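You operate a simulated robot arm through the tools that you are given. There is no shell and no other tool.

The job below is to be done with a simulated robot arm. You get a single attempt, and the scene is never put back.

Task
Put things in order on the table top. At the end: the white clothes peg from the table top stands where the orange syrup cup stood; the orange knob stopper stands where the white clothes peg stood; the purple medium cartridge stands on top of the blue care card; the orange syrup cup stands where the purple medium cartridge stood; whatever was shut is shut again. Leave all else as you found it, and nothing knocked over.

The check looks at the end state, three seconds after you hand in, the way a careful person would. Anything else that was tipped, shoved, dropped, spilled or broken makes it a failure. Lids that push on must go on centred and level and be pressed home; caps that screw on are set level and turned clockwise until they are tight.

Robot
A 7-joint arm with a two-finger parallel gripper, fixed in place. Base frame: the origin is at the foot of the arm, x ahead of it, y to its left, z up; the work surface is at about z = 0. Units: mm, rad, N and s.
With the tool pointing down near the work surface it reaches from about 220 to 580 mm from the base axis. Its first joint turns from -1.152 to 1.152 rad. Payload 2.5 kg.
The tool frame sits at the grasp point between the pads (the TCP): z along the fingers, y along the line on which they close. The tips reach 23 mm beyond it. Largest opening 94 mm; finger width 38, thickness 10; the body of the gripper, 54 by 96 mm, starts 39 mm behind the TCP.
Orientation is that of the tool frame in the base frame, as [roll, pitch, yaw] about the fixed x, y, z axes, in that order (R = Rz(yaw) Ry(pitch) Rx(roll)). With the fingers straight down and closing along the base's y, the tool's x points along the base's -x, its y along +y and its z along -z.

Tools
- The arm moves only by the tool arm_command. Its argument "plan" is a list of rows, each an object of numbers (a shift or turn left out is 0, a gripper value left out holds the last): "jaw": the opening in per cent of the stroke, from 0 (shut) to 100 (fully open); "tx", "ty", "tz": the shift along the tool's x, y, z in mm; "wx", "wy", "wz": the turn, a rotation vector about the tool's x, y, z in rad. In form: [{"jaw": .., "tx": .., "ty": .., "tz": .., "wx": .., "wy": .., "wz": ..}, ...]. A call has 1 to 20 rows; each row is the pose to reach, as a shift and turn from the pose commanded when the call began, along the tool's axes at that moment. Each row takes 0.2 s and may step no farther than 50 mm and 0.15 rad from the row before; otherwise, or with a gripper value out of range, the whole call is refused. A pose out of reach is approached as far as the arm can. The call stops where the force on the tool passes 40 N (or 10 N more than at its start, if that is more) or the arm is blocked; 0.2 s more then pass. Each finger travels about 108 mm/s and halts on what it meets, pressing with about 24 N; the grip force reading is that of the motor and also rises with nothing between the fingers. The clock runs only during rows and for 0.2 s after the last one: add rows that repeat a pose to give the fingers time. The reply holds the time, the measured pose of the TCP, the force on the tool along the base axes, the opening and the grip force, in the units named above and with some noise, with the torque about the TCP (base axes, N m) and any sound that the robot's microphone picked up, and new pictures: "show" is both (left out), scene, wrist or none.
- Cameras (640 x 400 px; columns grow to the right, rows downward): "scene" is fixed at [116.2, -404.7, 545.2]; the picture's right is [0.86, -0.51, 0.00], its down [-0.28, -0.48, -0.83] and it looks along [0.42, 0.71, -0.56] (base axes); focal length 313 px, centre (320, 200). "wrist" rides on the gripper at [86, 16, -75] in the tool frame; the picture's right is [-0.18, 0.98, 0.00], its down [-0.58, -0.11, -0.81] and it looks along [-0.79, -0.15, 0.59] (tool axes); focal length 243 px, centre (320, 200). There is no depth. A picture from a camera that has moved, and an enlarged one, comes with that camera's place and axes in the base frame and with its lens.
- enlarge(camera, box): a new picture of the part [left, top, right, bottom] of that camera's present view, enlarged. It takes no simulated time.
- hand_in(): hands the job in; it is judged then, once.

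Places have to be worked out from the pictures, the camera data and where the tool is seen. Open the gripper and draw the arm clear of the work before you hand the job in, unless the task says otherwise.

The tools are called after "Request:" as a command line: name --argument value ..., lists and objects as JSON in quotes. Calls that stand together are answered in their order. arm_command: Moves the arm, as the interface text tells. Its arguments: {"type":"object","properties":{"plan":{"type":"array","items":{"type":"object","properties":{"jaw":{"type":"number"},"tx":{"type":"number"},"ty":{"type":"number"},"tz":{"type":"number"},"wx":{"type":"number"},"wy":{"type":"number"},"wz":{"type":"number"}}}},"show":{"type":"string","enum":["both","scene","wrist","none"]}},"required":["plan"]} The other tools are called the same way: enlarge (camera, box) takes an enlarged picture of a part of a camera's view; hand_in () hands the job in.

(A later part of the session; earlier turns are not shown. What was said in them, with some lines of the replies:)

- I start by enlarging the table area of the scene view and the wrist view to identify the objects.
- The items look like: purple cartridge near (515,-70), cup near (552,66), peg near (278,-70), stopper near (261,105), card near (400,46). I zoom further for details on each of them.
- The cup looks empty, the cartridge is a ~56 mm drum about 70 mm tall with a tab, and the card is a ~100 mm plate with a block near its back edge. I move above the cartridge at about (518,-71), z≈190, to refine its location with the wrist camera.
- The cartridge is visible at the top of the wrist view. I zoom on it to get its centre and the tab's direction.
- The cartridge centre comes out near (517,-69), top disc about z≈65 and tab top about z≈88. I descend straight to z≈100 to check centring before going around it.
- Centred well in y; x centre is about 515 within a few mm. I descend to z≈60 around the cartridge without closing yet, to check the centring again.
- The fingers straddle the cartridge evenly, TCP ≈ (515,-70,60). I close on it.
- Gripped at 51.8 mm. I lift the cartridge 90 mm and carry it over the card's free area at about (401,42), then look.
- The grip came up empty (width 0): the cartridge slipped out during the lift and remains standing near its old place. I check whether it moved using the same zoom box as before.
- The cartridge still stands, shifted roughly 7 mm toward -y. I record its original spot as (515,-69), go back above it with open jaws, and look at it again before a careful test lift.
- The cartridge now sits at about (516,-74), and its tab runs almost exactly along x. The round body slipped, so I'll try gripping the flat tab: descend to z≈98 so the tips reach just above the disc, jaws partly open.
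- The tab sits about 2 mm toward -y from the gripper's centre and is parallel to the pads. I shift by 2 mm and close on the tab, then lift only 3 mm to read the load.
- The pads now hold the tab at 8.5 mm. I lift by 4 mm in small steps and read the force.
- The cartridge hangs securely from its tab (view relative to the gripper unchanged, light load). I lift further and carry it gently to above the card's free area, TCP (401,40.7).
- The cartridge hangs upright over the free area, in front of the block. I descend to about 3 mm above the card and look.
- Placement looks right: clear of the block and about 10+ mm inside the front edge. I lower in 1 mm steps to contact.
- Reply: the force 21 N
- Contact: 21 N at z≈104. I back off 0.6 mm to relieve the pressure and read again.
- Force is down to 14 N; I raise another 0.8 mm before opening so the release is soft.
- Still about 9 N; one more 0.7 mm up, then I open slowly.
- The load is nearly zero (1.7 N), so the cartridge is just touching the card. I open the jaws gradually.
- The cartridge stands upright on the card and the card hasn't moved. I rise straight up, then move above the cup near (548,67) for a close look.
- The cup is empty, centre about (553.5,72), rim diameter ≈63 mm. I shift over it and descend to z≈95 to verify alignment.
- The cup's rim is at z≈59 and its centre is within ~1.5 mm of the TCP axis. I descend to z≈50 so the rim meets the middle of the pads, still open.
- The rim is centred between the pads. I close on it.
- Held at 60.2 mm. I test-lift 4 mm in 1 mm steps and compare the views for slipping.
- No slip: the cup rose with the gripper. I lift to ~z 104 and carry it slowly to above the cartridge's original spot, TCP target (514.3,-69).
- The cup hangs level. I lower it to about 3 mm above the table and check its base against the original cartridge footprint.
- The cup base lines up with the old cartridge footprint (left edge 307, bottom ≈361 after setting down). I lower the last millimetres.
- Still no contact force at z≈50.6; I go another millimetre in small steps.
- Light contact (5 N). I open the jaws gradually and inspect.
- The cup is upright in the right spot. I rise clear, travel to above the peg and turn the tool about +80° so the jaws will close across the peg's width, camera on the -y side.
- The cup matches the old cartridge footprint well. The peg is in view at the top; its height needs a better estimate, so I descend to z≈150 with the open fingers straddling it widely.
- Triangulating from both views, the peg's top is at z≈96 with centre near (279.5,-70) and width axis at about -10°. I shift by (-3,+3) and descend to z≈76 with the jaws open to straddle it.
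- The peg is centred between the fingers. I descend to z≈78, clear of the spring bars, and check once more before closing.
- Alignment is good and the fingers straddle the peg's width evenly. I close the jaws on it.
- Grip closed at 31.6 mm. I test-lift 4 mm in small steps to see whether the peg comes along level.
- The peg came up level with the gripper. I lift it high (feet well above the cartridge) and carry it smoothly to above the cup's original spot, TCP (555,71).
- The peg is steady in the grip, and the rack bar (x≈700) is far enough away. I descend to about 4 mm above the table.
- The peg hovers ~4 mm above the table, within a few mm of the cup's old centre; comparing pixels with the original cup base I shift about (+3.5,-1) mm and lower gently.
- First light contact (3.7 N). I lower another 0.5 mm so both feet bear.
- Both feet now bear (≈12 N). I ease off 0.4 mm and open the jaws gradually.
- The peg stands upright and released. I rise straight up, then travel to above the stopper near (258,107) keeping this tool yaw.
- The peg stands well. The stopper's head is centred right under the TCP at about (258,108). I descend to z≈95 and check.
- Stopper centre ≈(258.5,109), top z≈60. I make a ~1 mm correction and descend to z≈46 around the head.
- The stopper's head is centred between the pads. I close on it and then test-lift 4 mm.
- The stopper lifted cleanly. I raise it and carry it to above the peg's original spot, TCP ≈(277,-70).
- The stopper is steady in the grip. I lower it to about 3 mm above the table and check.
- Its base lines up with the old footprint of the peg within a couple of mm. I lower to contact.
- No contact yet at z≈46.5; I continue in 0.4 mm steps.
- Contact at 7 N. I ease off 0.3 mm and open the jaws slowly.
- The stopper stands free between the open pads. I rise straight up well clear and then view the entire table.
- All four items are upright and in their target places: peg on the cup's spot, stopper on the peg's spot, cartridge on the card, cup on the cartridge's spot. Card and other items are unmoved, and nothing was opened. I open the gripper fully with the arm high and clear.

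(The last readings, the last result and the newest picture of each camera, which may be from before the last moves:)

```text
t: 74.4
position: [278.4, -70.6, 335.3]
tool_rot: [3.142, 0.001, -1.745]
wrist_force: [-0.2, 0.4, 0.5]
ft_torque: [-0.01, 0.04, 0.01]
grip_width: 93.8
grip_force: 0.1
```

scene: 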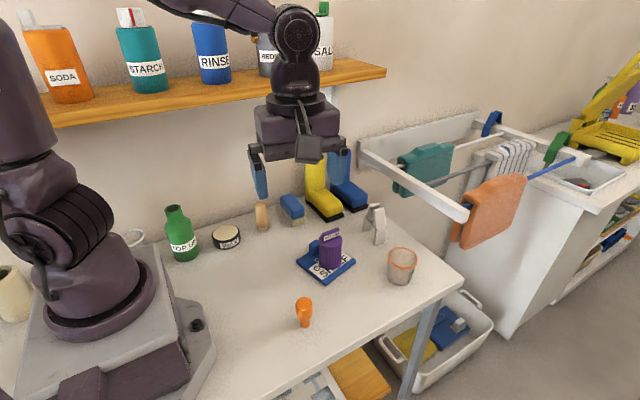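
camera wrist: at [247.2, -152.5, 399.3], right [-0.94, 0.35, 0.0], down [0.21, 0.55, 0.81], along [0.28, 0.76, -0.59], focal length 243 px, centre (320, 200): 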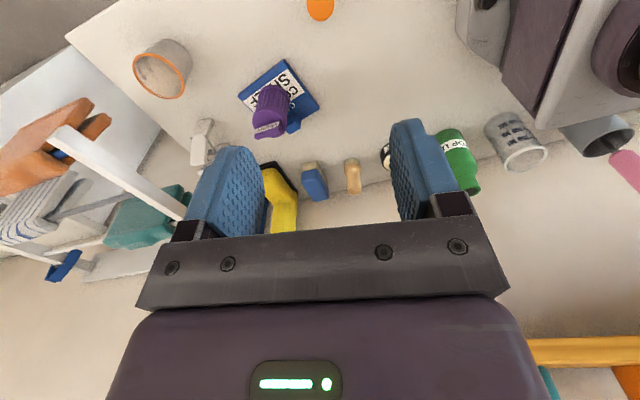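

The final picture shows everything standing in its intended place and the arm clear with open jaws, so I hand the job in.

Request:
hand_in

```text
The job is handed in.
```

I finished the rearrangement and handed it in. In the last pictures all four pieces stand upright in their target places. I haven't seen the verdict.

| Item | Now stands |
|---|---|
| White clothes peg | Where the orange syrup cup stood |
| Orange knob stopper | Where the white clothes peg stood |
| Purple medium cartridge | On the blue care card, in the free area in front of the card's block |
| Orange syrup cup | Where the purple medium cartridge stood |

- **Slip:** My first grip on the cartridge's round body slipped. It stayed upright and slid about 6 mm. I then picked it up by its tab. The cup was placed on the cartridge's original spot, not the shifted one.
- **Accuracy:** From the pictures, I judge the cup, peg and stopper to be within a few millimetres of the old spots.
- **Everything else:** I opened nothing, so nothing needed shutting. The cup looked empty. The card and the other items look unmoved, and the arm ended high above the table with its jaws open.
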